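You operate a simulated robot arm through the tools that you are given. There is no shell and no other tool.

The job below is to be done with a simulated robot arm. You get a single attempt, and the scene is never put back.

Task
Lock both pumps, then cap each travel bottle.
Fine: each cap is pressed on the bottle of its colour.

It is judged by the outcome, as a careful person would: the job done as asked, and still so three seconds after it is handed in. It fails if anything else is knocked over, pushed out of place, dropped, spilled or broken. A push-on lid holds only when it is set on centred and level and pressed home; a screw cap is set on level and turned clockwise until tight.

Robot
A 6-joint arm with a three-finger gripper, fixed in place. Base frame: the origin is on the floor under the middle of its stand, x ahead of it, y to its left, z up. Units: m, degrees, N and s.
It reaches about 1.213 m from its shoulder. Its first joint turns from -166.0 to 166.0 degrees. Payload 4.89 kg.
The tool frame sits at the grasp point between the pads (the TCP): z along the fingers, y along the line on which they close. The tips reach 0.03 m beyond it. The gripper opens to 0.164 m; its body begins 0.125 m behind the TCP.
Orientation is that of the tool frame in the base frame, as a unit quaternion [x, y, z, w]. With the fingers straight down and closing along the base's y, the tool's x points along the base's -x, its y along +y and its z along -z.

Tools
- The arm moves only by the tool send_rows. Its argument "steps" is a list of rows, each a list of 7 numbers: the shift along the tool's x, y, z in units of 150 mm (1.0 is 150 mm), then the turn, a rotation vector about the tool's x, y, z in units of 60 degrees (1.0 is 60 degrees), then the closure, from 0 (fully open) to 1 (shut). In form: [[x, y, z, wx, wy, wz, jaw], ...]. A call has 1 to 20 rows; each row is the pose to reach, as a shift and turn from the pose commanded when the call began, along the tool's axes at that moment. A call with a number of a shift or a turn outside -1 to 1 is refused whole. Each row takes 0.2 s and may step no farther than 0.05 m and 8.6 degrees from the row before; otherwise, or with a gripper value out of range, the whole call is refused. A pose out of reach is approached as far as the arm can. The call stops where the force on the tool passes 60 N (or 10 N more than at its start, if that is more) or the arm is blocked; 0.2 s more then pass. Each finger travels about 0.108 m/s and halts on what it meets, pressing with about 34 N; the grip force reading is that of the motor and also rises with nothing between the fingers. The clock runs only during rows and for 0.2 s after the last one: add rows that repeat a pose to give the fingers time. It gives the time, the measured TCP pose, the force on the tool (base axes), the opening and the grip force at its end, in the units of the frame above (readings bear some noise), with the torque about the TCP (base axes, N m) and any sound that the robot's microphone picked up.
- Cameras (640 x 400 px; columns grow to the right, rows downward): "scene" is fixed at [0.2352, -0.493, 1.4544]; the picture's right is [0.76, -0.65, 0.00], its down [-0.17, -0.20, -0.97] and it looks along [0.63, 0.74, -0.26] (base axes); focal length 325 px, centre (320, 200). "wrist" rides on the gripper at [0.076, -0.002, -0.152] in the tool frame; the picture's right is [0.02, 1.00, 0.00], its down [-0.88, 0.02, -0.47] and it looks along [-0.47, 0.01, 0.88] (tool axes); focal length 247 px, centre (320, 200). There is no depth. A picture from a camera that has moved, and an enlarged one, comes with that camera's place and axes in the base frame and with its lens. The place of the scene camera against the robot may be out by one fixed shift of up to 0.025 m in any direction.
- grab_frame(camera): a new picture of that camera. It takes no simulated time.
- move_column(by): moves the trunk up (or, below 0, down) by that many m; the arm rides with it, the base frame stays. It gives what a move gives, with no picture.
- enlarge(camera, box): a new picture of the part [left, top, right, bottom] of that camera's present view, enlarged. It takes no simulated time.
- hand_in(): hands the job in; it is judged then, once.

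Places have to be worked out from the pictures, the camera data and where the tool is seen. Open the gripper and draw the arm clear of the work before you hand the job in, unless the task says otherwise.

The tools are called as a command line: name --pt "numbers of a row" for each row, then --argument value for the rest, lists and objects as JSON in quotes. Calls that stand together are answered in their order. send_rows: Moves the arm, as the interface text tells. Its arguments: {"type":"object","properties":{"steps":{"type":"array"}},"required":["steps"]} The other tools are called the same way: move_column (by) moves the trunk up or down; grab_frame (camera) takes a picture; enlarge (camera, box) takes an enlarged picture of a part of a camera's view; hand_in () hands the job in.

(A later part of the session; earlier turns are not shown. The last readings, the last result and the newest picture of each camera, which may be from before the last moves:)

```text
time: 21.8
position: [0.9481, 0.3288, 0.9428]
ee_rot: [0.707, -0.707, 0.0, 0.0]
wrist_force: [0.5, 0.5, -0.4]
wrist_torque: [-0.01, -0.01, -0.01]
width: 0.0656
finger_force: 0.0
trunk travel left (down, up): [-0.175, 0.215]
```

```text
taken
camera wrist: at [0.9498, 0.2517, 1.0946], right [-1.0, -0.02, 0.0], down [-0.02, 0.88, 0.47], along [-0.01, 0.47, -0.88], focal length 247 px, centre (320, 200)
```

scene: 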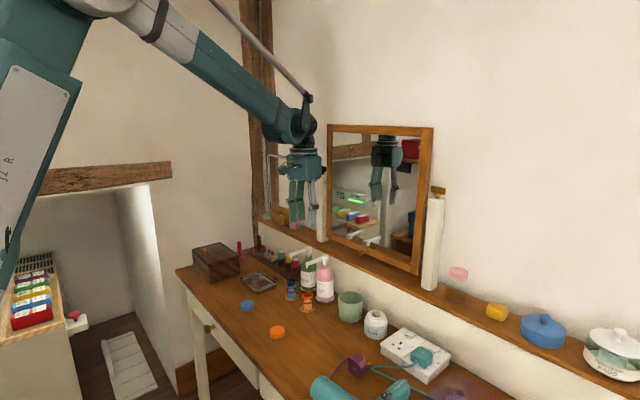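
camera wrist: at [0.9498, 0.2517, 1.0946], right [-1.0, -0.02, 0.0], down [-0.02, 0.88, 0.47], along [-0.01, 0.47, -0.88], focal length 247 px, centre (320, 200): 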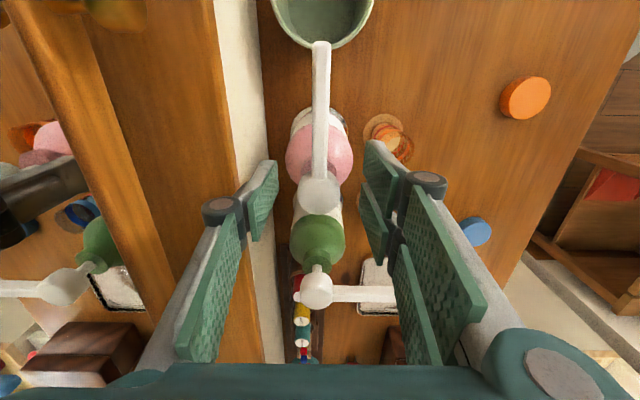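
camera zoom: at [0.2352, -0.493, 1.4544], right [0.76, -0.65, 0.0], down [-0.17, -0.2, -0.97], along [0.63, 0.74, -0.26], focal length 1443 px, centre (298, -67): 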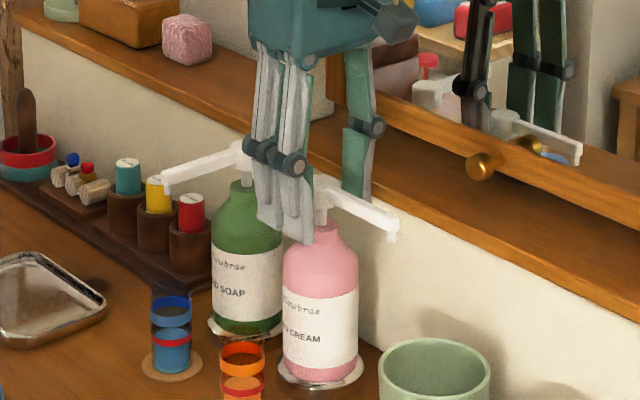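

The nozzle rests exactly at 90° and stays there. I re-grip lightly and do a 1 mm downward probe to see if the head is rigid (locked) or springy.

send_rows --pt "0 0 0 0 0 0 0.72" --pt "0 0 0 0 0 0 0.81" --pt "0 0 0 0 0 0 0.84" --pt "0 0 0 0 0 0 0.84"

send_rows --pt "0 0 0.007 0 0 0 0.84" --pt "0 0 0.007 0 0 0 0.84"

```text
time: 22.8
position: [0.9498, 0.329, 0.9425]
ee_rot: [-0.706, 0.708, 0.0, 0.0]
wrist_force: [6.3, 0.6, 0.5]
wrist_torque: [0.01, -0.1, -0.03]
width: 0.0293
finger_force: 3.8
trunk travel left (down, up): [-0.175, 0.215]
```

```text
time: 23.4
position: [0.9491, 0.3279, 0.9415]
ee_rot: [-0.707, 0.707, 0.001, 0.0]
wrist_force: [7.1, -0.8, 2.4]
wrist_torque: [0.03, -0.13, -0.01]
width: 0.0292
finger_force: 3.5
trunk travel left (down, up): [-0.175, 0.215]
```

The light grip may just slip (2 N rise). I grip firmly and repeat the 1 mm probe.

send_rows --pt "0 0 0 0 0 0 0.86" --pt "0 0 0 0 0 0 0.86" --pt "0 0 0 0 0 0 0.86"

send_rows --pt "0 0 0.007 0 0 0 0.86" --pt "0 0 0.007 0 0 0 0.86"

```text
time: 24.2
position: [0.9504, 0.3293, 0.9409]
ee_rot: [-0.707, 0.707, 0.0, 0.0]
wrist_force: [20.0, 0.4, 5.6]
wrist_torque: [0.04, -0.15, -0.02]
width: 0.0269
finger_force: 44.6
trunk travel left (down, up): [-0.175, 0.215]
```

```text
time: 24.8
position: [0.9487, 0.3282, 0.9411]
ee_rot: [0.707, -0.707, 0.001, -0.001]
wrist_force: [32.1, 3.2, 25.0]
wrist_torque: [0.02, -0.32, -0.07]
width: 0.0269
finger_force: 44.6
trunk travel left (down, up): [-0.175, 0.215]
```

Pressing 1 mm raised the vertical force ~20 N with no give: the pink pump is at its stop and rigid, i.e. locked. I release it and rise clear.

send_rows --pt "0 0 -0.007 0 0 0 0.86" --pt "0 0 -0.007 0 0 0 0.75" --pt "0 0 -0.007 0 0 0 0.6" --pt "0 0 -0.007 0 0 0 0.57" --pt "0 0 -0.1 0 0 0 0.57" --pt "0 0 -0.3 0 0 0 0.57" --pt "0 0 -0.55 0 0 0 0.57" --pt "0 0 -0.55 0 0 0 0.57"

enlarge --camera "scene" --box '[275, 215, 365, 325]'

```text
time: 26.6
position: [0.9494, 0.3287, 1.0226]
ee_rot: [-0.707, 0.707, 0.0, 0.0]
wrist_force: [-0.7, 0.1, 1.2]
wrist_torque: [0.03, -0.03, 0.02]
width: 0.0705
finger_force: 0.0
trunk travel left (down, up): [-0.175, 0.215]
```

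```text
3.64 times, centred on (320, 270) of scene
camera zoom: at [0.2352, -0.493, 1.4544], right [0.76, -0.65, 0.0], down [-0.17, -0.2, -0.97], along [0.63, 0.74, -0.26], focal length 1180 px, centre (320, -54)
```

zoom: 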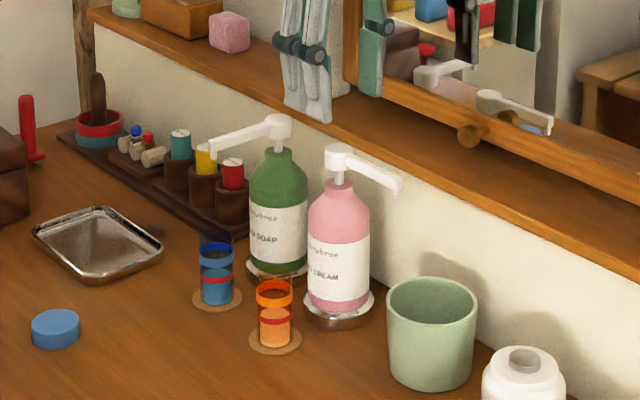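

Pink's nozzle now points to −y at its stop. I move over to the green pump at about (0.949, 0.429), rotating the gripper back in two stages.

send_rows --pt "-0.1 0 -0.1 0 0 0.12 0.57" --pt "-0.2 0 -0.1 0 0 0.24 0.57" --pt "-0.3 0 -0.1 0 0 0.36 0.57" --pt "-0.4 0 -0.1 0 0 0.48 0.57" --pt "-0.5 0 -0.1 0 0 0.6 0.57" --pt "-0.6 0 -0.1 0 0 0.72 0.57" --pt "-0.67 0 -0.1 0 0 0.84 0.57" --pt "-0.67 0 -0.1 0 0 0.84 0.57"

send_rows --pt "0 0 0 0 0 0.12 0.57" --pt "0 0 0 0 0 0.24 0.57" --pt "0 0 0 0 0 0.36 0.57" --pt "0 0 0 0 0 0.48 0.57" --pt "0 0 0 0 0 0.6 0.57" --pt "0 0 0 0 0 0.66 0.57" --pt "0 0 0 0 0 0.66 0.57"

grab_frame --camera "wrist"

grab_frame --camera "scene"

```text
time: 28.4
position: [0.9492, 0.4295, 1.0365]
ee_rot: [-0.339, 0.941, 0.0, 0.0]
wrist_force: [1.0, 0.2, -0.2]
wrist_torque: [-0.06, 0.04, 0.03]
width: 0.0704
finger_force: 0.1
trunk travel left (down, up): [-0.175, 0.215]
```

```text
time: 30.0
position: [0.9492, 0.4287, 1.0384]
ee_rot: [0.0, 1.0, 0.0, 0.0]
wrist_force: [0.4, -0.2, -0.2]
wrist_torque: [-0.01, 0.0, -0.04]
width: 0.0708
finger_force: 0.0
trunk travel left (down, up): [-0.175, 0.215]
```

```text
taken
camera wrist: at [0.8721, 0.4269, 1.1902], right [-0.02, 1.0, 0.0], down [0.88, 0.02, 0.47], along [0.47, 0.01, -0.88], focal length 247 px, centre (320, 200)
```

wrist: 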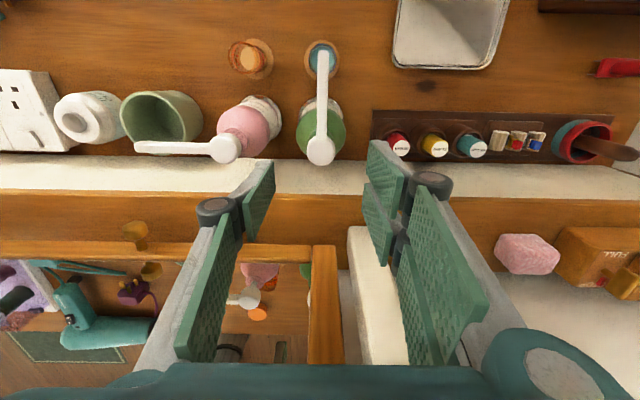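

```text
taken
```

scene: 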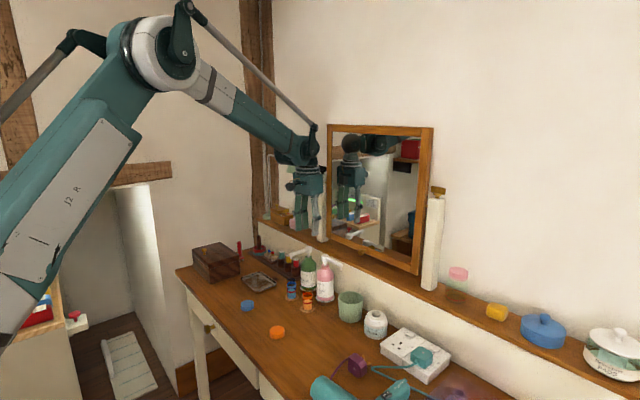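

The green head is centred below the TCP (head ≈(0.948, 0.4285)). I descend to the same grip height as before with the fingers still open.

send_rows --pt "0 0 0.2 0 0 0 0.57" --pt "0 0 0.4 0 0 0 0.57" --pt "0 0 0.55 0 0 0 0.57" --pt "0 0 0.637 0 0 0 0.57" --pt "0 0 0.637 0 0 0 0.57"

grab_frame --camera "wrist"

```text
time: 31.2
position: [0.95, 0.4282, 0.9419]
ee_rot: [0.001, 1.0, 0.001, 0.001]
wrist_force: [-0.3, 0.2, 0.0]
wrist_torque: [-0.02, -0.02, 0.01]
width: 0.0705
finger_force: 0.0
trunk travel left (down, up): [-0.175, 0.215]
```

```text
taken
camera wrist: at [0.8719, 0.4269, 1.0943], right [-0.02, 1.0, 0.0], down [0.88, 0.02, 0.47], along [0.47, 0.01, -0.88], focal length 247 px, centre (320, 200)
```

wrist: 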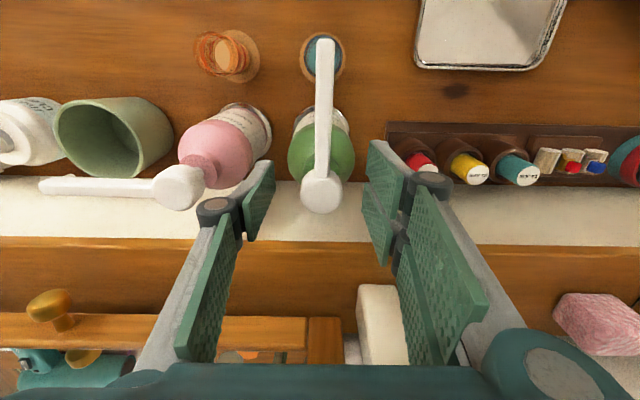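

Centred. I close onto the green head with a light grip.

send_rows --pt "0 0 0 0 0 0 0.68" --pt "0 0 0 0 0 0 0.76" --pt "0 0 0 0 0 0 0.82" --pt "0 0 0 0 0 0 0.85" --pt "0 0 0 0 0 0 0.85"

```text
time: 32.4
position: [0.9489, 0.4302, 0.9405]
ee_rot: [-0.001, 1.0, 0.0, 0.0]
wrist_force: [2.1, 10.3, 0.6]
wrist_torque: [0.21, -0.14, 0.04]
width: 0.0272
finger_force: 45.1
trunk travel left (down, up): [-0.175, 0.215]
```

Gripped with a 10 N side load; I shift 1.5 mm to +y to relieve, then try a small 7° clockwise turn (away from pink) to feel the allowed direction.

send_rows --pt "0 0.01 0 0 0 0 0.85" --pt "0 0.012 0 0 0 0 0.85" --pt "0 0.012 0 0 0 0.06 0.85" --pt "0 0.012 0 0 0 0.12 0.85"

grab_frame --camera "wrist"

```text
time: 33.4
position: [0.9483, 0.4316, 0.9425]
ee_rot: [0.063, 0.998, -0.001, 0.0]
wrist_force: [-0.8, -6.8, -2.5]
wrist_torque: [-0.06, 0.17, 0.04]
width: 0.0273
finger_force: 45.1
trunk travel left (down, up): [-0.175, 0.215]
```

```text
taken
camera wrist: at [0.8721, 0.4377, 1.0947], right [0.1, 0.99, 0.0], down [0.88, -0.09, 0.47], along [0.47, -0.05, -0.88], focal length 247 px, centre (320, 200)
```

wrist: 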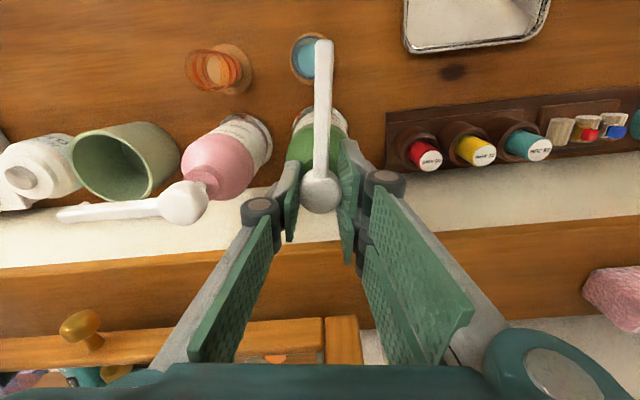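

The green head follows clockwise freely (torque 0.04 N·m): it is mirrored and turns toward +y. I continue clockwise in stages.

send_rows --pt "0 -0.005 0 0 0 0.08 0.85" --pt "0 -0.005 0 0 0 0.16 0.85" --pt "0 -0.005 0 0 0 0.24 0.85" --pt "0 -0.005 0 0 0 0.3 0.85" --pt "0 -0.005 0 0 0 0.3 0.85"

enlarge --camera "scene" --box '[275, 205, 365, 315]'

```text
time: 34.6
position: [0.9491, 0.4313, 0.9423]
ee_rot: [0.219, 0.976, -0.001, 0.0]
wrist_force: [7.1, 3.1, 0.3]
wrist_torque: [0.06, -0.15, 0.0]
width: 0.0272
finger_force: 44.9
trunk travel left (down, up): [-0.175, 0.215]
```

```text
3.64 times, centred on (320, 260) of scene
camera zoom: at [0.2352, -0.493, 1.4544], right [0.76, -0.65, 0.0], down [-0.17, -0.2, -0.97], along [0.63, 0.74, -0.26], focal length 1180 px, centre (320, -18)
```

zoom: 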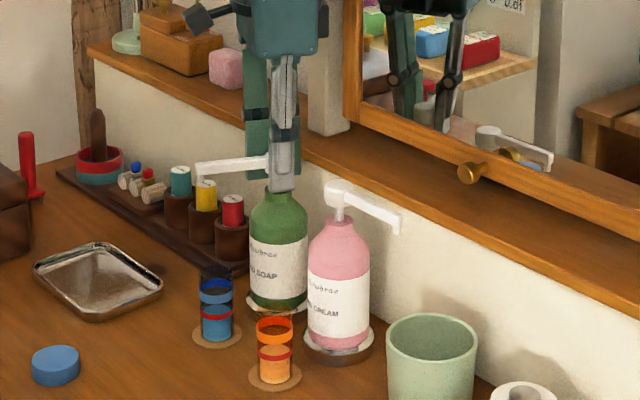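

Turning well (≈25°). Continue clockwise another 24°, trimming the small side load.

send_rows --pt "-0.003 0.004 0 0 0 0.1 0.85" --pt "-0.003 0.004 0 0 0 0.2 0.85" --pt "-0.003 0.004 0 0 0 0.3 0.85" --pt "-0.003 0.004 0 0 0 0.4 0.85" --pt "-0.003 0.004 0 0 0 0.4 0.85"

grab_frame --camera "wrist"

```text
time: 35.8
position: [0.9499, 0.4296, 0.9421]
ee_rot: [0.417, 0.909, 0.0, 0.0]
wrist_force: [-6.2, 4.9, -1.1]
wrist_torque: [0.11, 0.09, 0.0]
width: 0.0272
finger_force: 44.8
trunk travel left (down, up): [-0.175, 0.215]
```

```text
taken
camera wrist: at [0.8972, 0.4869, 1.0946], right [0.74, 0.67, 0.0], down [0.59, -0.65, 0.47], along [0.32, -0.35, -0.88], focal length 247 px, centre (320, 200)
```

wrist: 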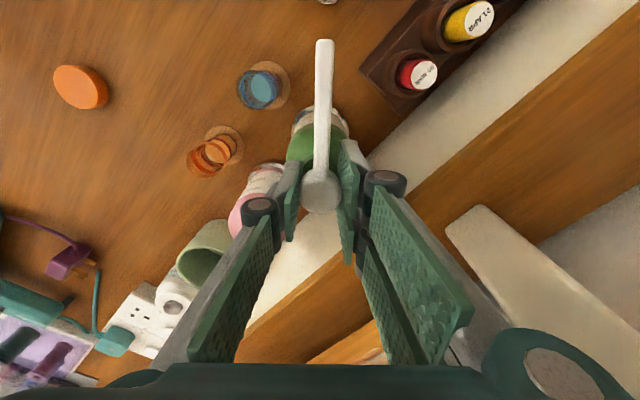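

About 49° now, still following freely. Another 24° clockwise.

send_rows --pt "0.003 0 0 0 0 0.1 0.85" --pt "0.003 0 0 0 0 0.2 0.85" --pt "0.003 0 0 0 0 0.3 0.85" --pt "0.003 0 0 0 0 0.4 0.85" --pt "0.003 0 0 0 0 0.4 0.85"

grab_frame --camera "wrist"

grab_frame --camera "scene"

```text
time: 37.0
position: [0.95, 0.4306, 0.9415]
ee_rot: [0.596, 0.803, 0.0, 0.0]
wrist_force: [-0.6, 2.0, 0.6]
wrist_torque: [-0.01, -0.11, 0.0]
width: 0.0271
finger_force: 45.4
trunk travel left (down, up): [-0.175, 0.215]
```

```text
taken
camera wrist: at [0.9249, 0.503, 1.0944], right [0.95, 0.31, 0.0], down [0.27, -0.84, 0.47], along [0.15, -0.45, -0.88], focal length 247 px, centre (320, 200)
```

wrist: 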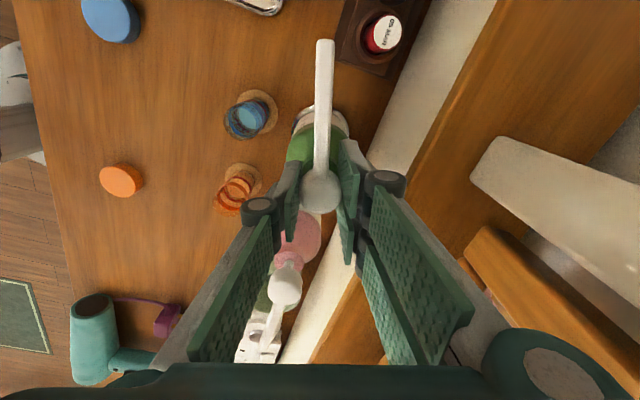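

```text
taken
```

scene: 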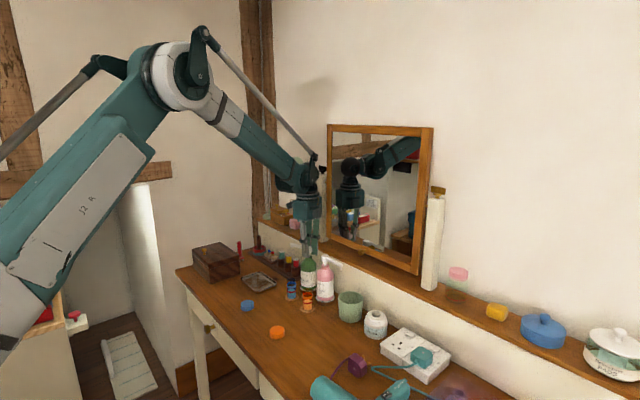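

About 73°. I continue 17° more to the expected 90° stop.

send_rows --pt "0 0.002 0 0 0 0.1 0.85" --pt "0 0.002 0 0 0 0.2 0.85" --pt "0 0.002 0 0 0 0.28 0.85" --pt "0 0.002 0 0 0 0.28 0.85"

grab_frame --camera "wrist"

```text
time: 38.0
position: [0.9507, 0.431, 0.9413]
ee_rot: [0.707, 0.707, -0.001, 0.0]
wrist_force: [2.5, 0.5, 0.1]
wrist_torque: [0.1, -0.06, 0.37]
width: 0.0274
finger_force: 45.1
trunk travel left (down, up): [-0.175, 0.215]
```

```text
taken
camera wrist: at [0.9471, 0.5068, 1.0945], right [1.0, 0.02, 0.0], down [0.02, -0.88, 0.47], along [0.01, -0.47, -0.88], focal length 247 px, centre (320, 200)
```

wrist: 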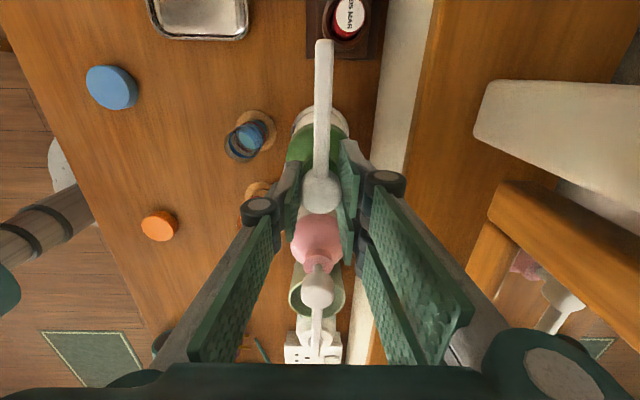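

Torque jumps to 0.37 N·m at 90°: the stop. I push 4° further to be sure it's fully home.

send_rows --pt "0 0 0 0 0 0.04 0.85" --pt "0 0 0 0 0 0.08 0.85"

grab_frame --camera "wrist"

```text
time: 38.6
position: [0.9513, 0.4309, 0.9417]
ee_rot: [0.736, 0.677, 0.001, 0.0]
wrist_force: [2.7, -2.8, -0.2]
wrist_torque: [0.12, -0.09, 0.23]
width: 0.027
finger_force: 45.2
trunk travel left (down, up): [-0.175, 0.215]
```

```text
taken
camera wrist: at [0.9536, 0.5065, 1.0944], right [1.0, -0.06, 0.0], down [-0.05, -0.88, 0.47], along [-0.03, -0.47, -0.88], focal length 247 px, centre (320, 200)
```

wrist: 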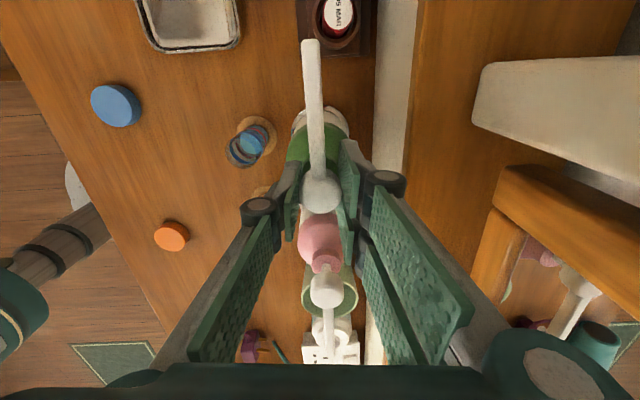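

The fingers slipped with the nozzle staying put: green is at its stop. I open modestly (wall is close behind) and rise straight up.

send_rows --pt "0 0 0 0 0 0 0.8" --pt "0 0 0 0 0 0 0.7" --pt "0 0 0 0 0 0 0.7" --pt "0 0 -0.1 0 0 0 0.7" --pt "0 0 -0.3 0 0 0 0.7" --pt "0 0 -0.6 0 0 0 0.7" --pt "0 0 -0.6 0 0 0 0.7"

enlarge --camera "scene" --box '[265, 205, 365, 325]'

grab_frame --camera "wrist"

```text
time: 40.2
position: [0.9484, 0.4304, 1.0322]
ee_rot: [0.736, 0.677, 0.0, 0.001]
wrist_force: [-0.6, -0.2, -0.6]
wrist_torque: [0.05, -0.03, 0.02]
width: 0.0492
finger_force: 0.1
trunk travel left (down, up): [-0.175, 0.215]
```

```text
3.33 times, centred on (315, 265) of scene
camera zoom: at [0.2352, -0.493, 1.4544], right [0.76, -0.65, 0.0], down [-0.17, -0.2, -0.97], along [0.63, 0.74, -0.26], focal length 1082 px, centre (337, -17)
```

zoom: 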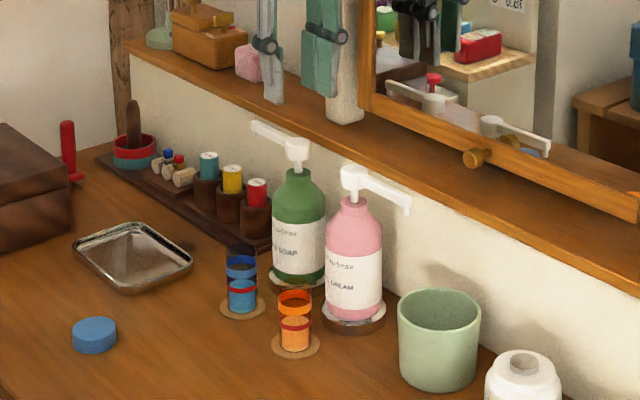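

```text
taken
camera wrist: at [0.9529, 0.5064, 1.1852], right [1.0, -0.06, 0.0], down [-0.05, -0.88, 0.47], along [-0.03, -0.47, -0.88], focal length 247 px, centre (320, 200)
```

wrist: 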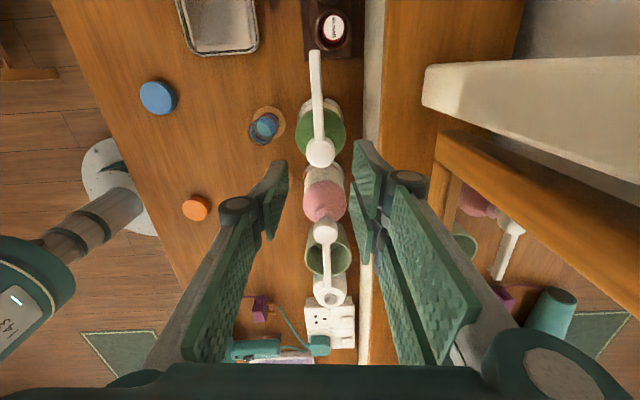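

Both nozzles are turned clear (green to +y, pink to −y) and the bottles under them are free. Now to the blue cap near (0.697, 0.480): I back off toward −x while un-rotating the gripper.

send_rows --pt "0.01 -0.105 0 0 0 -0.1 0.7" --pt "0.02 -0.21 0 0 0 -0.2 0.7" --pt "0.03 -0.315 0 0 0 -0.3 0.7" --pt "0.04 -0.42 0 0 0 -0.4 0.7" --pt "0.05 -0.525 0 0 0 -0.5 0.7" --pt "0.06 -0.63 0 0 0 -0.6 0.7" --pt "0.06 -0.735 0 0 0 -0.7 0.7" --pt "0.06 -0.84 0 0 0 -0.8 0.7" --pt "0.06 -0.84 0 0 0 -0.8 0.7"

send_rows --pt "0.1 -0.06 0 0 0 -0.1 0.65" --pt "0.2 -0.12 0 0 0 -0.2 0.6" --pt "0.3 -0.18 0 0 0 -0.3 0.51" --pt "0.4 -0.24 0 0 0 -0.4 0.51" --pt "0.5 -0.3 0 0 0 -0.5 0.51" --pt "0.6 -0.36 0 0 0 -0.6 0.51" --pt "0.68 -0.44 0 0 0 -0.7 0.51" --pt "0.719 -0.477 0 0 0 -0.78 0.51" --pt "0.719 -0.477 0 0 0 -0.78 0.51"

grab_frame --camera "wrist"

grab_frame --camera "scene"

```text
time: 42.2
position: [0.8248, 0.451, 1.0318]
ee_rot: [0.396, 0.918, 0.0, 0.0]
wrist_force: [0.2, 0.0, 0.4]
wrist_torque: [0.0, -0.03, -0.04]
width: 0.0492
finger_force: 0.1
trunk travel left (down, up): [-0.175, 0.215]
```

```text
time: 44.2
position: [0.6972, 0.4808, 1.0317]
ee_rot: [-0.001, 1.0, 0.0, -0.001]
wrist_force: [0.7, -0.6, 0.2]
wrist_torque: [0.01, -0.03, 0.02]
width: 0.0804
finger_force: 0.0
trunk travel left (down, up): [-0.175, 0.215]
```

```text
taken
camera wrist: at [0.6212, 0.4777, 1.1844], right [-0.02, 1.0, 0.0], down [0.88, 0.02, 0.47], along [0.47, 0.01, -0.88], focal length 247 px, centre (320, 200)
```

wrist: 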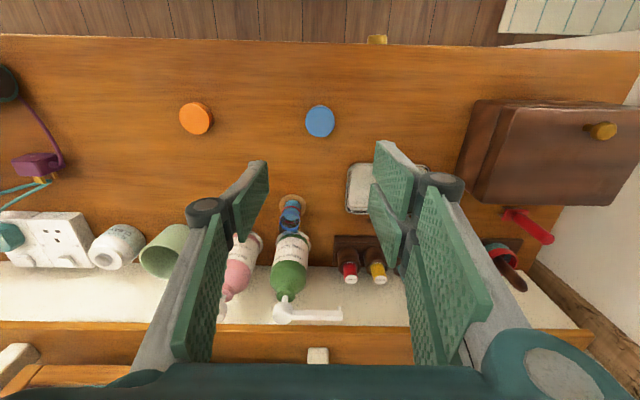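

```text
taken
```

scene: 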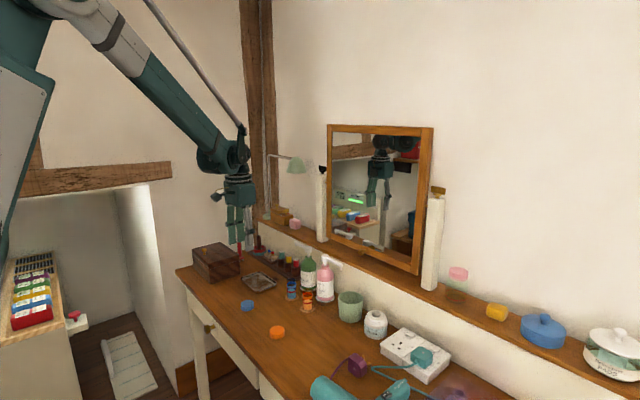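

The blue cap is centred under the tool at ≈(0.6965, 0.479). I descend 0.14 m and look again.

send_rows --pt "0 0 0.25 0 0 0 0.51" --pt "0 0 0.5 0 0 0 0.51" --pt "0 0 0.75 0 0 0 0.51" --pt "0 0 0.95 0 0 0 0.51" --pt "0 0 0.95 0 0 0 0.51"

grab_frame --camera "wrist"

enlarge --camera "scene" --box '[205, 220, 325, 330]'

```text
time: 45.4
position: [0.6999, 0.4806, 0.8893]
ee_rot: [0.0, 1.0, -0.001, 0.001]
wrist_force: [-0.5, -0.9, 0.7]
wrist_torque: [-0.01, 0.02, -0.02]
width: 0.0803
finger_force: 0.1
trunk travel left (down, up): [-0.175, 0.215]
```

```text
taken
camera wrist: at [0.6217, 0.4781, 1.0421], right [-0.02, 1.0, 0.0], down [0.88, 0.02, 0.47], along [0.47, 0.01, -0.88], focal length 247 px, centre (320, 200)
```

wrist: 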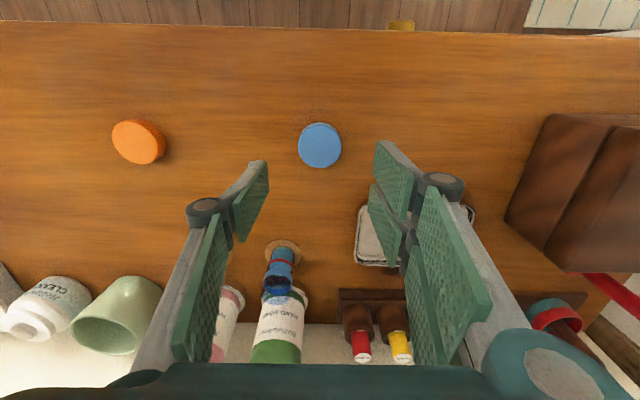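

```text
3.64 times, centred on (265, 275) of scene
camera zoom: at [0.2352, -0.493, 1.4544], right [0.76, -0.65, 0.0], down [-0.17, -0.2, -0.97], along [0.63, 0.74, -0.26], focal length 1180 px, centre (520, -73)
```

zoom: 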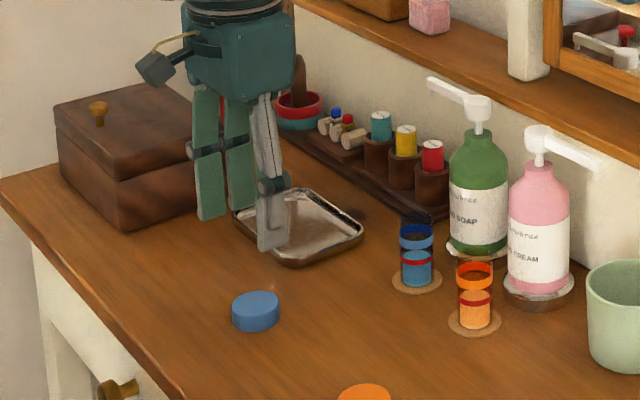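

I zoom in on the blue cap from here for a precise fix, and also on the bottles.

enlarge --camera "wrist" --box '[280, 110, 360, 180]'

enlarge --camera "wrist" --box '[240, 225, 330, 315]'

enlarge --camera "scene" --box '[280, 275, 325, 315]'

```text
5.71 times, centred on (320, 145) of wrist
camera zoom: at [0.6217, 0.4781, 1.0421], right [-0.02, 1.0, 0.0], down [0.88, 0.02, 0.47], along [0.47, 0.01, -0.88], focal length 1411 px, centre (320, 514)
```

zoom: 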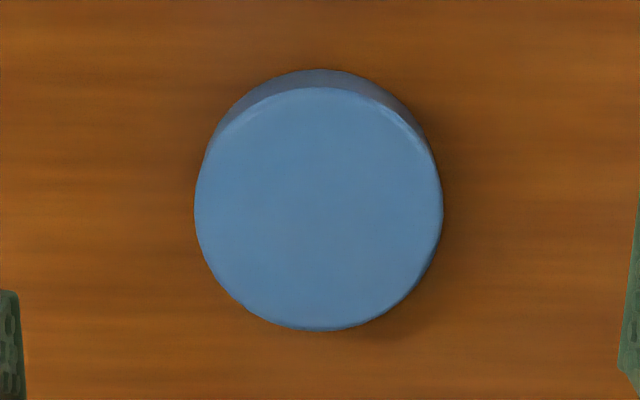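

```text
4.44 times, centred on (285, 270) of wrist
camera zoom: at [0.6217, 0.4781, 1.0421], right [-0.02, 1.0, 0.0], down [0.88, 0.02, 0.47], along [0.47, 0.01, -0.88], focal length 1098 px, centre (476, -111)
```

zoom: 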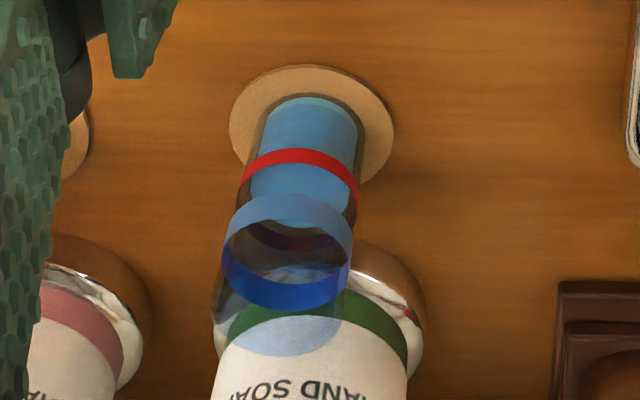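

```text
10.00 times, centred on (302, 295) of scene
camera zoom: at [0.2352, -0.493, 1.4544], right [0.76, -0.65, 0.0], down [-0.17, -0.2, -0.97], along [0.63, 0.74, -0.26], focal length 3246 px, centre (495, -750)
```

zoom: 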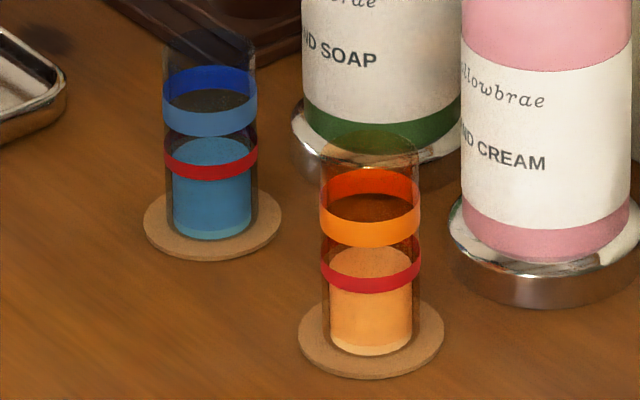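

Blue cap: centre ≈(0.699, 0.480), diameter ≈0.0487, top z≈0.767, height ≈0.019 (table ≈0.748). I descend so the fingertips straddle the cap (tips ≈0.76), checking for contact.

send_rows --pt "-0.008 0 0.2 0 0 0 0.51" --pt "-0.008 0 0.4 0 0 0 0.51" --pt "-0.008 0 0.55 0 0 0 0.51" --pt "-0.008 0 0.663 0 0 0 0.51" --pt "-0.008 0 0.663 0 0 0 0.51"

grab_frame --camera "wrist"

enlarge --camera "scene" --box '[215, 260, 295, 330]'

```text
time: 46.6
position: [0.6993, 0.4795, 0.7894]
ee_rot: [0.0, 1.0, 0.001, -0.001]
wrist_force: [0.5, 0.2, -0.9]
wrist_torque: [0.02, 0.03, -0.03]
width: 0.0804
finger_force: 0.1
trunk travel left (down, up): [-0.175, 0.215]
```

```text
taken
camera wrist: at [0.6226, 0.4779, 0.9425], right [-0.02, 1.0, 0.0], down [0.88, 0.02, 0.47], along [0.47, 0.01, -0.88], focal length 247 px, centre (320, 200)
```

wrist: 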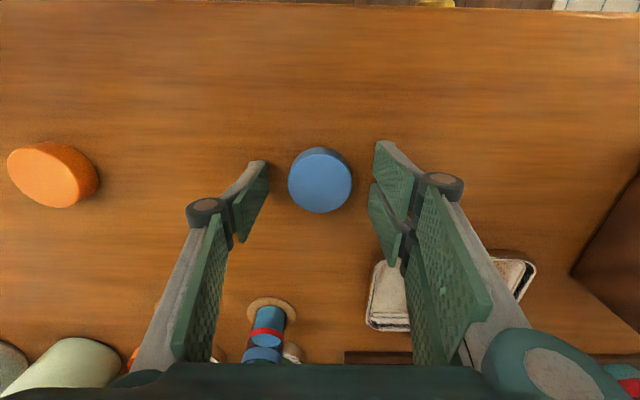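

```text
5.71 times, centred on (255, 295) of scene
camera zoom: at [0.2352, -0.493, 1.4544], right [0.76, -0.65, 0.0], down [-0.17, -0.2, -0.97], along [0.63, 0.74, -0.26], focal length 1855 px, centre (691, -343)
```

zoom: 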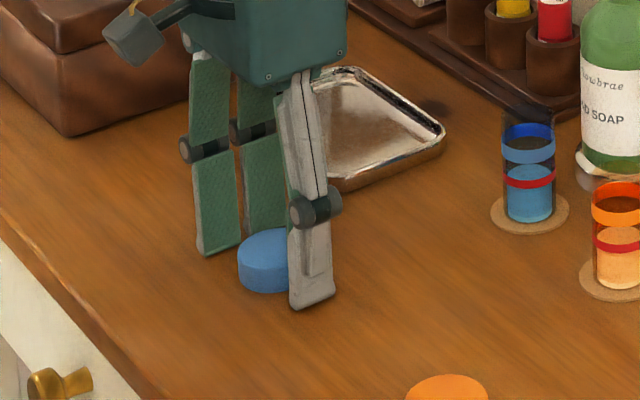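

The cap sits centred between the pads. I lower the last ~7 mm slowly and check for table contact.

send_rows --pt "0 0 0.02 0 0 0 0.51" --pt "0 0 0.04 0 0 0 0.51" --pt "0 0 0.047 0 0 0 0.51" --pt "0 0 0.047 0 0 0 0.51"

enlarge --camera "scene" --box '[230, 275, 280, 325]'

```text
time: 47.3
position: [0.7003, 0.4793, 0.7902]
ee_rot: [0.0, 1.0, 0.001, 0.002]
wrist_force: [1.2, -11.9, 75.5]
wrist_torque: [-0.5, 1.22, -0.13]
width: 0.0457
finger_force: 32.2
trunk travel left (down, up): [-0.175, 0.215]
stopped in row 3: the force on the tool passed its limit at 74 N (the readings are from after the stop); the commanded pose is now the measured one
```

```text
8.00 times, centred on (255, 300) of scene
camera zoom: at [0.2352, -0.493, 1.4544], right [0.76, -0.65, 0.0], down [-0.17, -0.2, -0.97], along [0.63, 0.74, -0.26], focal length 2597 px, centre (840, -600)
```

zoom: 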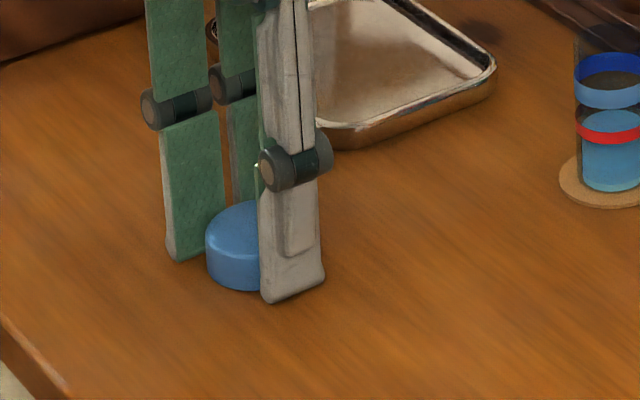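

Contact with the table came earlier than estimated (tips touch at TCP z≈0.789, so the table is ≈0.759), and the fingers were pushed in. I lift 3 mm to take the load off, and look.

send_rows --pt "0 0 -0.01 0 0 0 0.51" --pt "0 0 -0.02 0 0 0 0.51" --pt "0 0 -0.02 0 0 0 0.51"

grab_frame --camera "wrist"

enlarge --camera "scene" --box '[230, 275, 280, 325]'

```text
time: 48.1
position: [0.7, 0.4817, 0.7876]
ee_rot: [0.0, 1.0, 0.0, 0.0]
wrist_force: [-2.3, 0.6, 4.2]
wrist_torque: [-0.13, 0.07, -0.13]
width: 0.0803
finger_force: 0.0
trunk travel left (down, up): [-0.175, 0.215]
```

```text
taken
camera wrist: at [0.6231, 0.4783, 0.9405], right [-0.02, 1.0, 0.0], down [0.88, 0.02, 0.47], along [0.47, 0.01, -0.88], focal length 247 px, centre (320, 200)
```

wrist: 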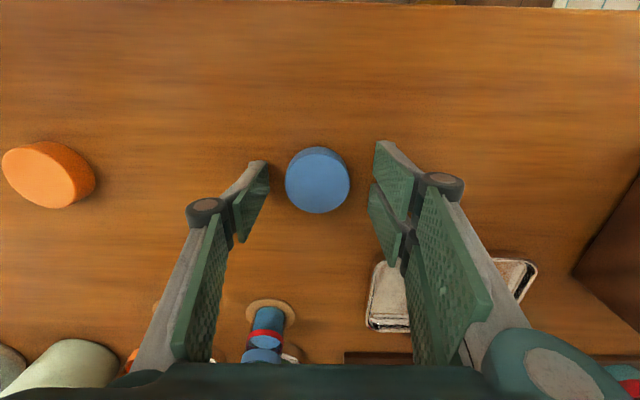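

```text
8.00 times, centred on (255, 300) of scene
camera zoom: at [0.2352, -0.493, 1.4544], right [0.76, -0.65, 0.0], down [-0.17, -0.2, -0.97], along [0.63, 0.74, -0.26], focal length 2597 px, centre (840, -600)
```

zoom: 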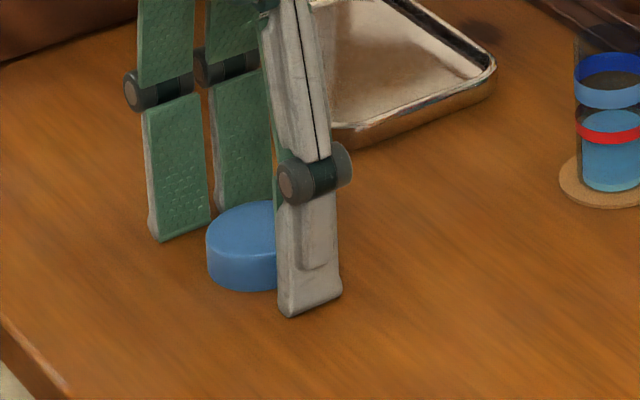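

Load is off, cap still flat, only shifted a couple of mm. I re-centre (cap ≈(0.6965, 0.478)), rise ~1.5 mm off the table, and close on the cap.

send_rows --pt "0.01 -0.007 -0.01 0 0 0 0.51" --pt "0.02 -0.013 -0.013 0 0 0 0.51" --pt "0.02 -0.013 -0.013 0 0 0 0.6" --pt "0.02 -0.013 -0.013 0 0 0 0.67" --pt "0.02 -0.013 -0.013 0 0 0 0.72" --pt "0.02 -0.013 -0.013 0 0 0 0.75" --pt "0.02 -0.013 -0.013 0 0 0 0.75"

grab_frame --camera "wrist"

enlarge --camera "scene" --box '[230, 275, 280, 325]'

```text
time: 49.7
position: [0.6965, 0.4784, 0.789]
ee_rot: [0.0, 1.0, 0.001, 0.0]
wrist_force: [0.1, -0.6, 1.4]
wrist_torque: [-0.04, 0.01, -0.01]
width: 0.0453
finger_force: 34.0
trunk travel left (down, up): [-0.175, 0.215]
```

```text
taken
camera wrist: at [0.6202, 0.4763, 0.9424], right [-0.02, 1.0, 0.0], down [0.88, 0.02, 0.47], along [0.47, 0.01, -0.88], focal length 247 px, centre (320, 200)
```

wrist: 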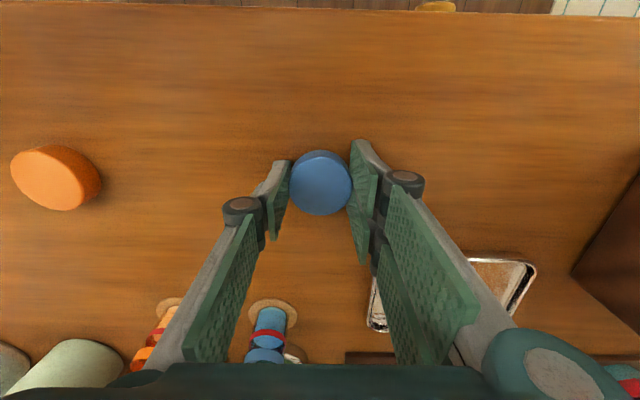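

```text
8.00 times, centred on (255, 300) of scene
camera zoom: at [0.2352, -0.493, 1.4544], right [0.76, -0.65, 0.0], down [-0.17, -0.2, -0.97], along [0.63, 0.74, -0.26], focal length 2597 px, centre (840, -600)
```

zoom: 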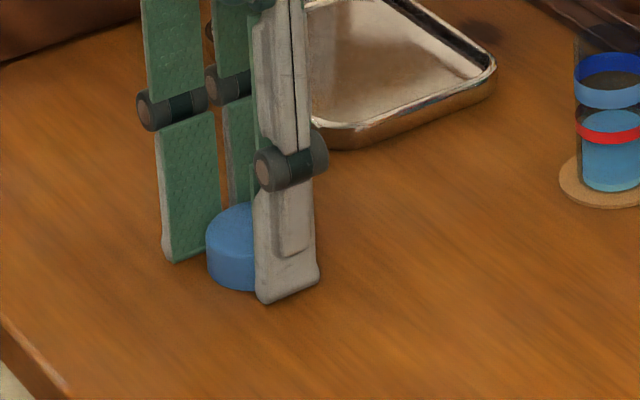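

The blue cap is held (width 0.045, 34 N), centred on the TCP. I lift it straight up, keeping it level.

send_rows --pt "0 0 -0.1 0 0 0 0.75" --pt "0 0 -0.3 0 0 0 0.75" --pt "0 0 -0.55 0 0 0 0.75" --pt "0 0 -0.8 0 0 0 0.75" --pt "0 0 -0.94 0 0 0 0.75" --pt "0 0 -0.94 0 0 0 0.75"

grab_frame --camera "wrist"

enlarge --camera "scene" --box '[205, 200, 305, 300]'

```text
time: 51.1
position: [0.6976, 0.478, 0.9323]
ee_rot: [0.0, 1.0, 0.001, 0.001]
wrist_force: [0.0, -0.1, 0.0]
wrist_torque: [0.05, -0.04, 0.0]
width: 0.0452
finger_force: 34.1
trunk travel left (down, up): [-0.175, 0.215]
```

```text
taken
camera wrist: at [0.6202, 0.4757, 1.0836], right [-0.02, 1.0, 0.0], down [0.88, 0.02, 0.47], along [0.47, 0.01, -0.88], focal length 247 px, centre (320, 200)
```

wrist: 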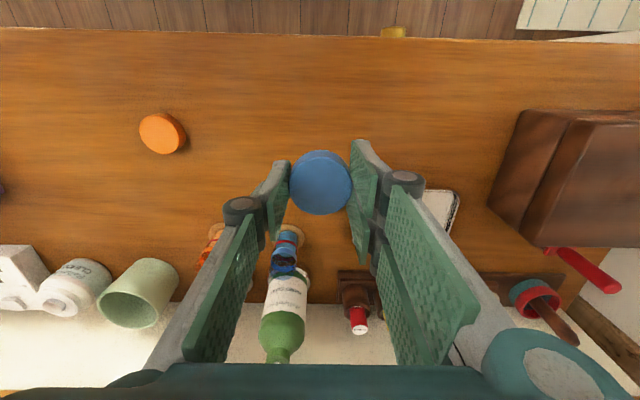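

```text
4.00 times, centred on (255, 250) of scene
camera zoom: at [0.2352, -0.493, 1.4544], right [0.76, -0.65, 0.0], down [-0.17, -0.2, -0.97], along [0.63, 0.74, -0.26], focal length 1299 px, centre (580, 0)
```

zoom: 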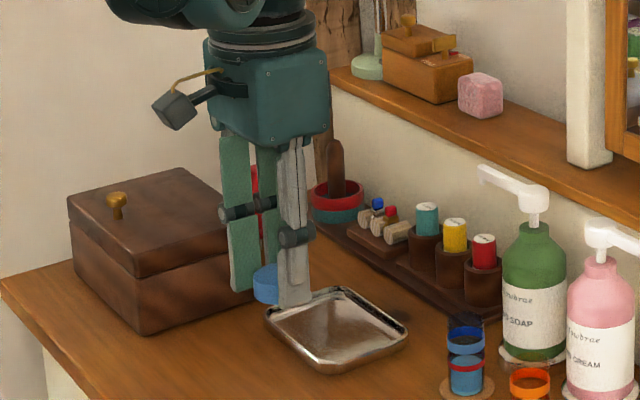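

The cap is held level. I carry it toward a point above the blue bottle, (0.863, 0.430), at this height.

send_rows --pt "-0.12 -0.035 0 0 0 0 0.75" --pt "-0.3 -0.09 0 0 0 0 0.75" --pt "-0.5 -0.15 0 0 0 0 0.75" --pt "-0.7 -0.21 0 0 0 0 0.75" --pt "-0.85 -0.26 0 0 0 0 0.75" --pt "-0.95 -0.3 0 0 0 0 0.75" --pt "-0.95 -0.3 0 0 0 0 0.75"

send_rows --pt "-0.08 -0.01 0 0 0 0 0.75" --pt "-0.155 -0.023 0 0 0 0 0.75" --pt "-0.155 -0.023 0 0 0 0 0.75"

grab_frame --camera "wrist"

enlarge --camera "scene" --box '[250, 210, 350, 320]'

```text
time: 52.7
position: [0.8399, 0.4337, 0.9312]
ee_rot: [0.0, 1.0, 0.001, 0.0]
wrist_force: [0.2, -0.1, 0.4]
wrist_torque: [-0.02, -0.02, -0.02]
width: 0.045
finger_force: 34.5
trunk travel left (down, up): [-0.175, 0.215]
```

```text
time: 53.5
position: [0.8635, 0.4302, 0.9319]
ee_rot: [0.0, 1.0, 0.0, -0.001]
wrist_force: [0.4, 0.2, 0.3]
wrist_torque: [0.02, 0.01, 0.0]
width: 0.0452
finger_force: 34.1
trunk travel left (down, up): [-0.175, 0.215]
```

```text
taken
camera wrist: at [0.786, 0.4278, 1.0839], right [-0.02, 1.0, 0.0], down [0.88, 0.02, 0.47], along [0.47, 0.01, -0.88], focal length 247 px, centre (320, 200)
```

wrist: 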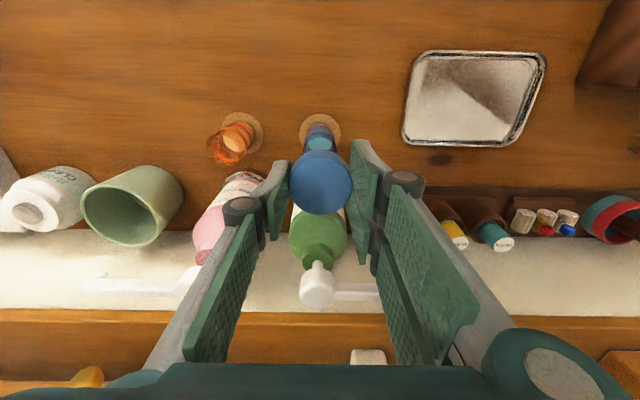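

```text
3.64 times, centred on (300, 265) of scene
camera zoom: at [0.2352, -0.493, 1.4544], right [0.76, -0.65, 0.0], down [-0.17, -0.2, -0.97], along [0.63, 0.74, -0.26], focal length 1180 px, centre (393, -36)
```

zoom: 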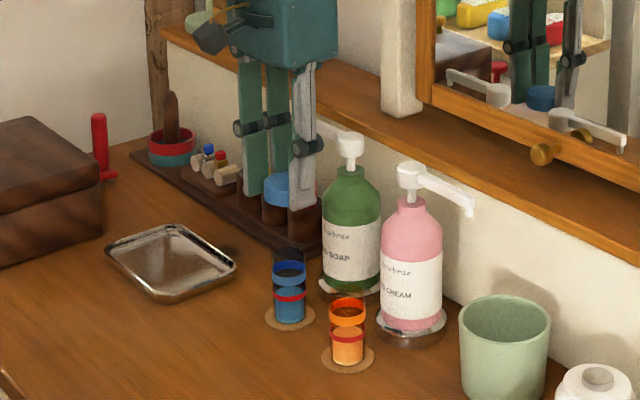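

I zoom both views to measure the cap–bottle alignment.

enlarge --camera "wrist" --box '[270, 100, 370, 225]'

enlarge --camera "scene" --box '[290, 240, 370, 310]'

enlarge --camera "scene" --box '[300, 245, 350, 305]'

```text
3.20 times, centred on (320, 162) of wrist
camera zoom: at [0.786, 0.4278, 1.0839], right [-0.02, 1.0, 0.0], down [0.88, 0.02, 0.47], along [0.47, 0.01, -0.88], focal length 790 px, centre (320, 320)
```

zoom: 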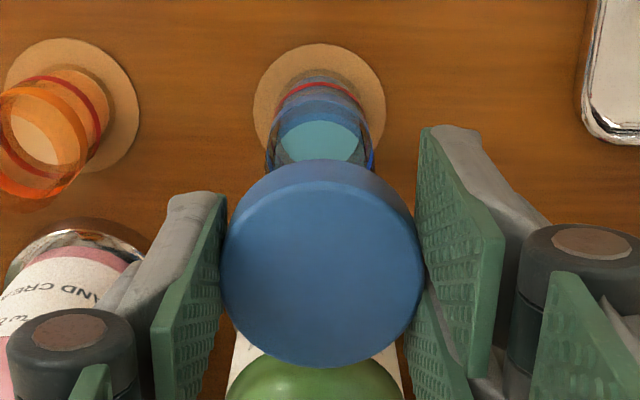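

```text
5.71 times, centred on (330, 275) of scene
camera zoom: at [0.2352, -0.493, 1.4544], right [0.76, -0.65, 0.0], down [-0.17, -0.2, -0.97], along [0.63, 0.74, -0.26], focal length 1855 px, centre (263, -229)
```

zoom: 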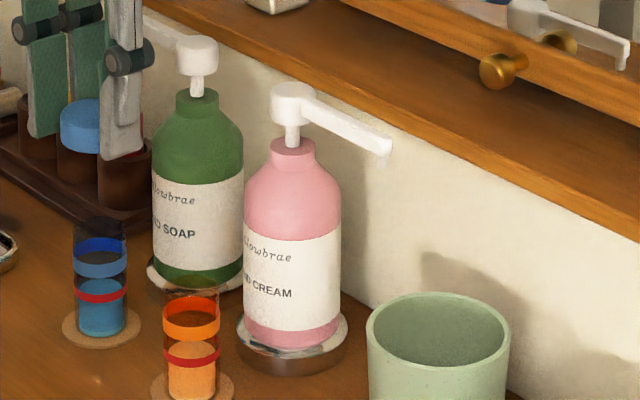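

```text
6.67 times, centred on (325, 275) of scene
camera zoom: at [0.2352, -0.493, 1.4544], right [0.76, -0.65, 0.0], down [-0.17, -0.2, -0.97], along [0.63, 0.74, -0.26], focal length 2164 px, centre (287, -300)
```

zoom: 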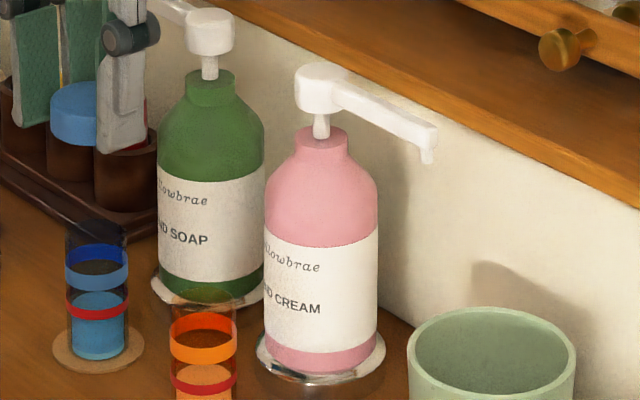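

Alignment looks within ~1 mm in both directions. I descend until the cap is just above the bottle mouth (≈8 mm gap) and re-measure.

send_rows --pt "0 0 0.1 0 0 0 0.75" --pt "0 0 0.2 0 0 0 0.75" --pt "0 0 0.3 0 0 0 0.75" --pt "0 0 0.37 0 0 0 0.75" --pt "0 0 0.37 0 0 0 0.75"

enlarge --camera "wrist" --box '[270, 100, 370, 225]'

enlarge --camera "scene" --box '[280, 250, 330, 310]'

```text
time: 54.7
position: [0.8643, 0.4311, 0.8754]
ee_rot: [0.0, 1.0, 0.0, 0.0]
wrist_force: [0.2, -0.2, 0.0]
wrist_torque: [-0.01, 0.0, 0.01]
width: 0.0452
finger_force: 33.8
trunk travel left (down, up): [-0.175, 0.215]
```

```text
3.20 times, centred on (320, 162) of wrist
camera zoom: at [0.7864, 0.4282, 1.028], right [-0.02, 1.0, 0.0], down [0.88, 0.02, 0.47], along [0.47, 0.01, -0.88], focal length 790 px, centre (320, 320)
```

zoom: 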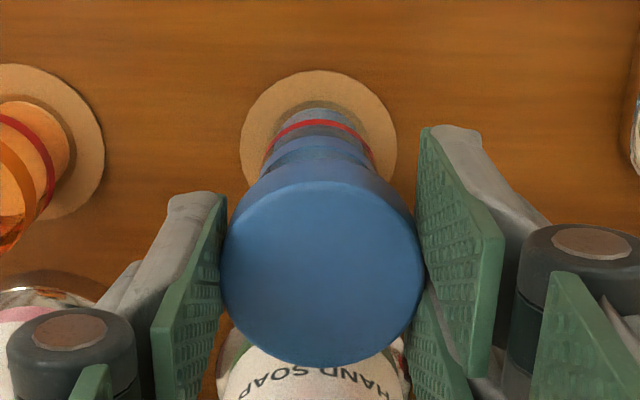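

```text
6.67 times, centred on (305, 280) of scene
camera zoom: at [0.2352, -0.493, 1.4544], right [0.76, -0.65, 0.0], down [-0.17, -0.2, -0.97], along [0.63, 0.74, -0.26], focal length 2164 px, centre (420, -333)
```

zoom: 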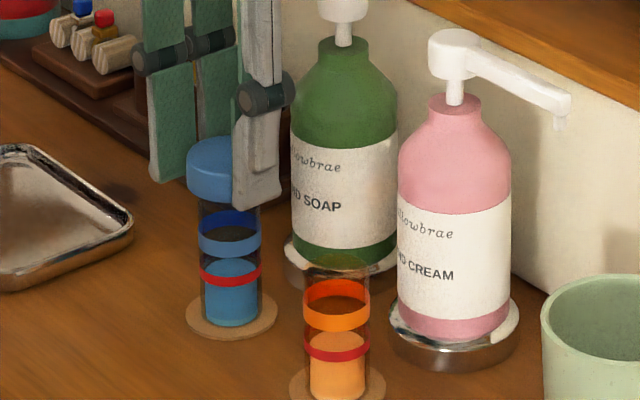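

I zoom further in on the cap/bottle pair to get the edges precisely.

enlarge --camera "scene" --box '[284, 266, 308, 306]'

enlarge --camera "wrist" --box '[285, 115, 355, 175]'

```text
10.00 times, centred on (296, 286) of scene
camera zoom: at [0.2352, -0.493, 1.4544], right [0.76, -0.65, 0.0], down [-0.17, -0.2, -0.97], along [0.63, 0.74, -0.26], focal length 3246 px, centre (560, -660)
```

zoom: 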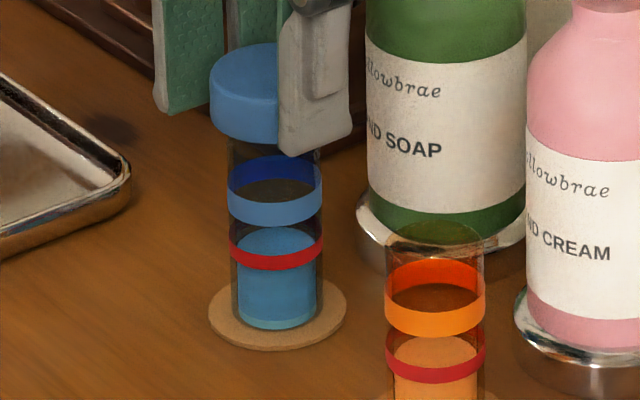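

```text
6.67 times, centred on (320, 145) of wrist
camera zoom: at [0.7864, 0.4282, 1.028], right [-0.02, 1.0, 0.0], down [0.88, 0.02, 0.47], along [0.47, 0.01, -0.88], focal length 1646 px, centre (320, 567)
```

zoom: 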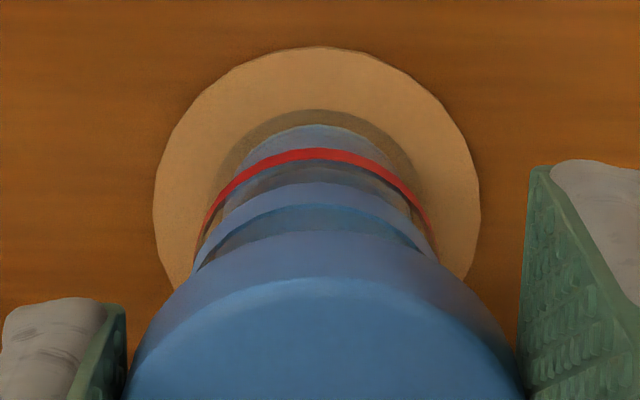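

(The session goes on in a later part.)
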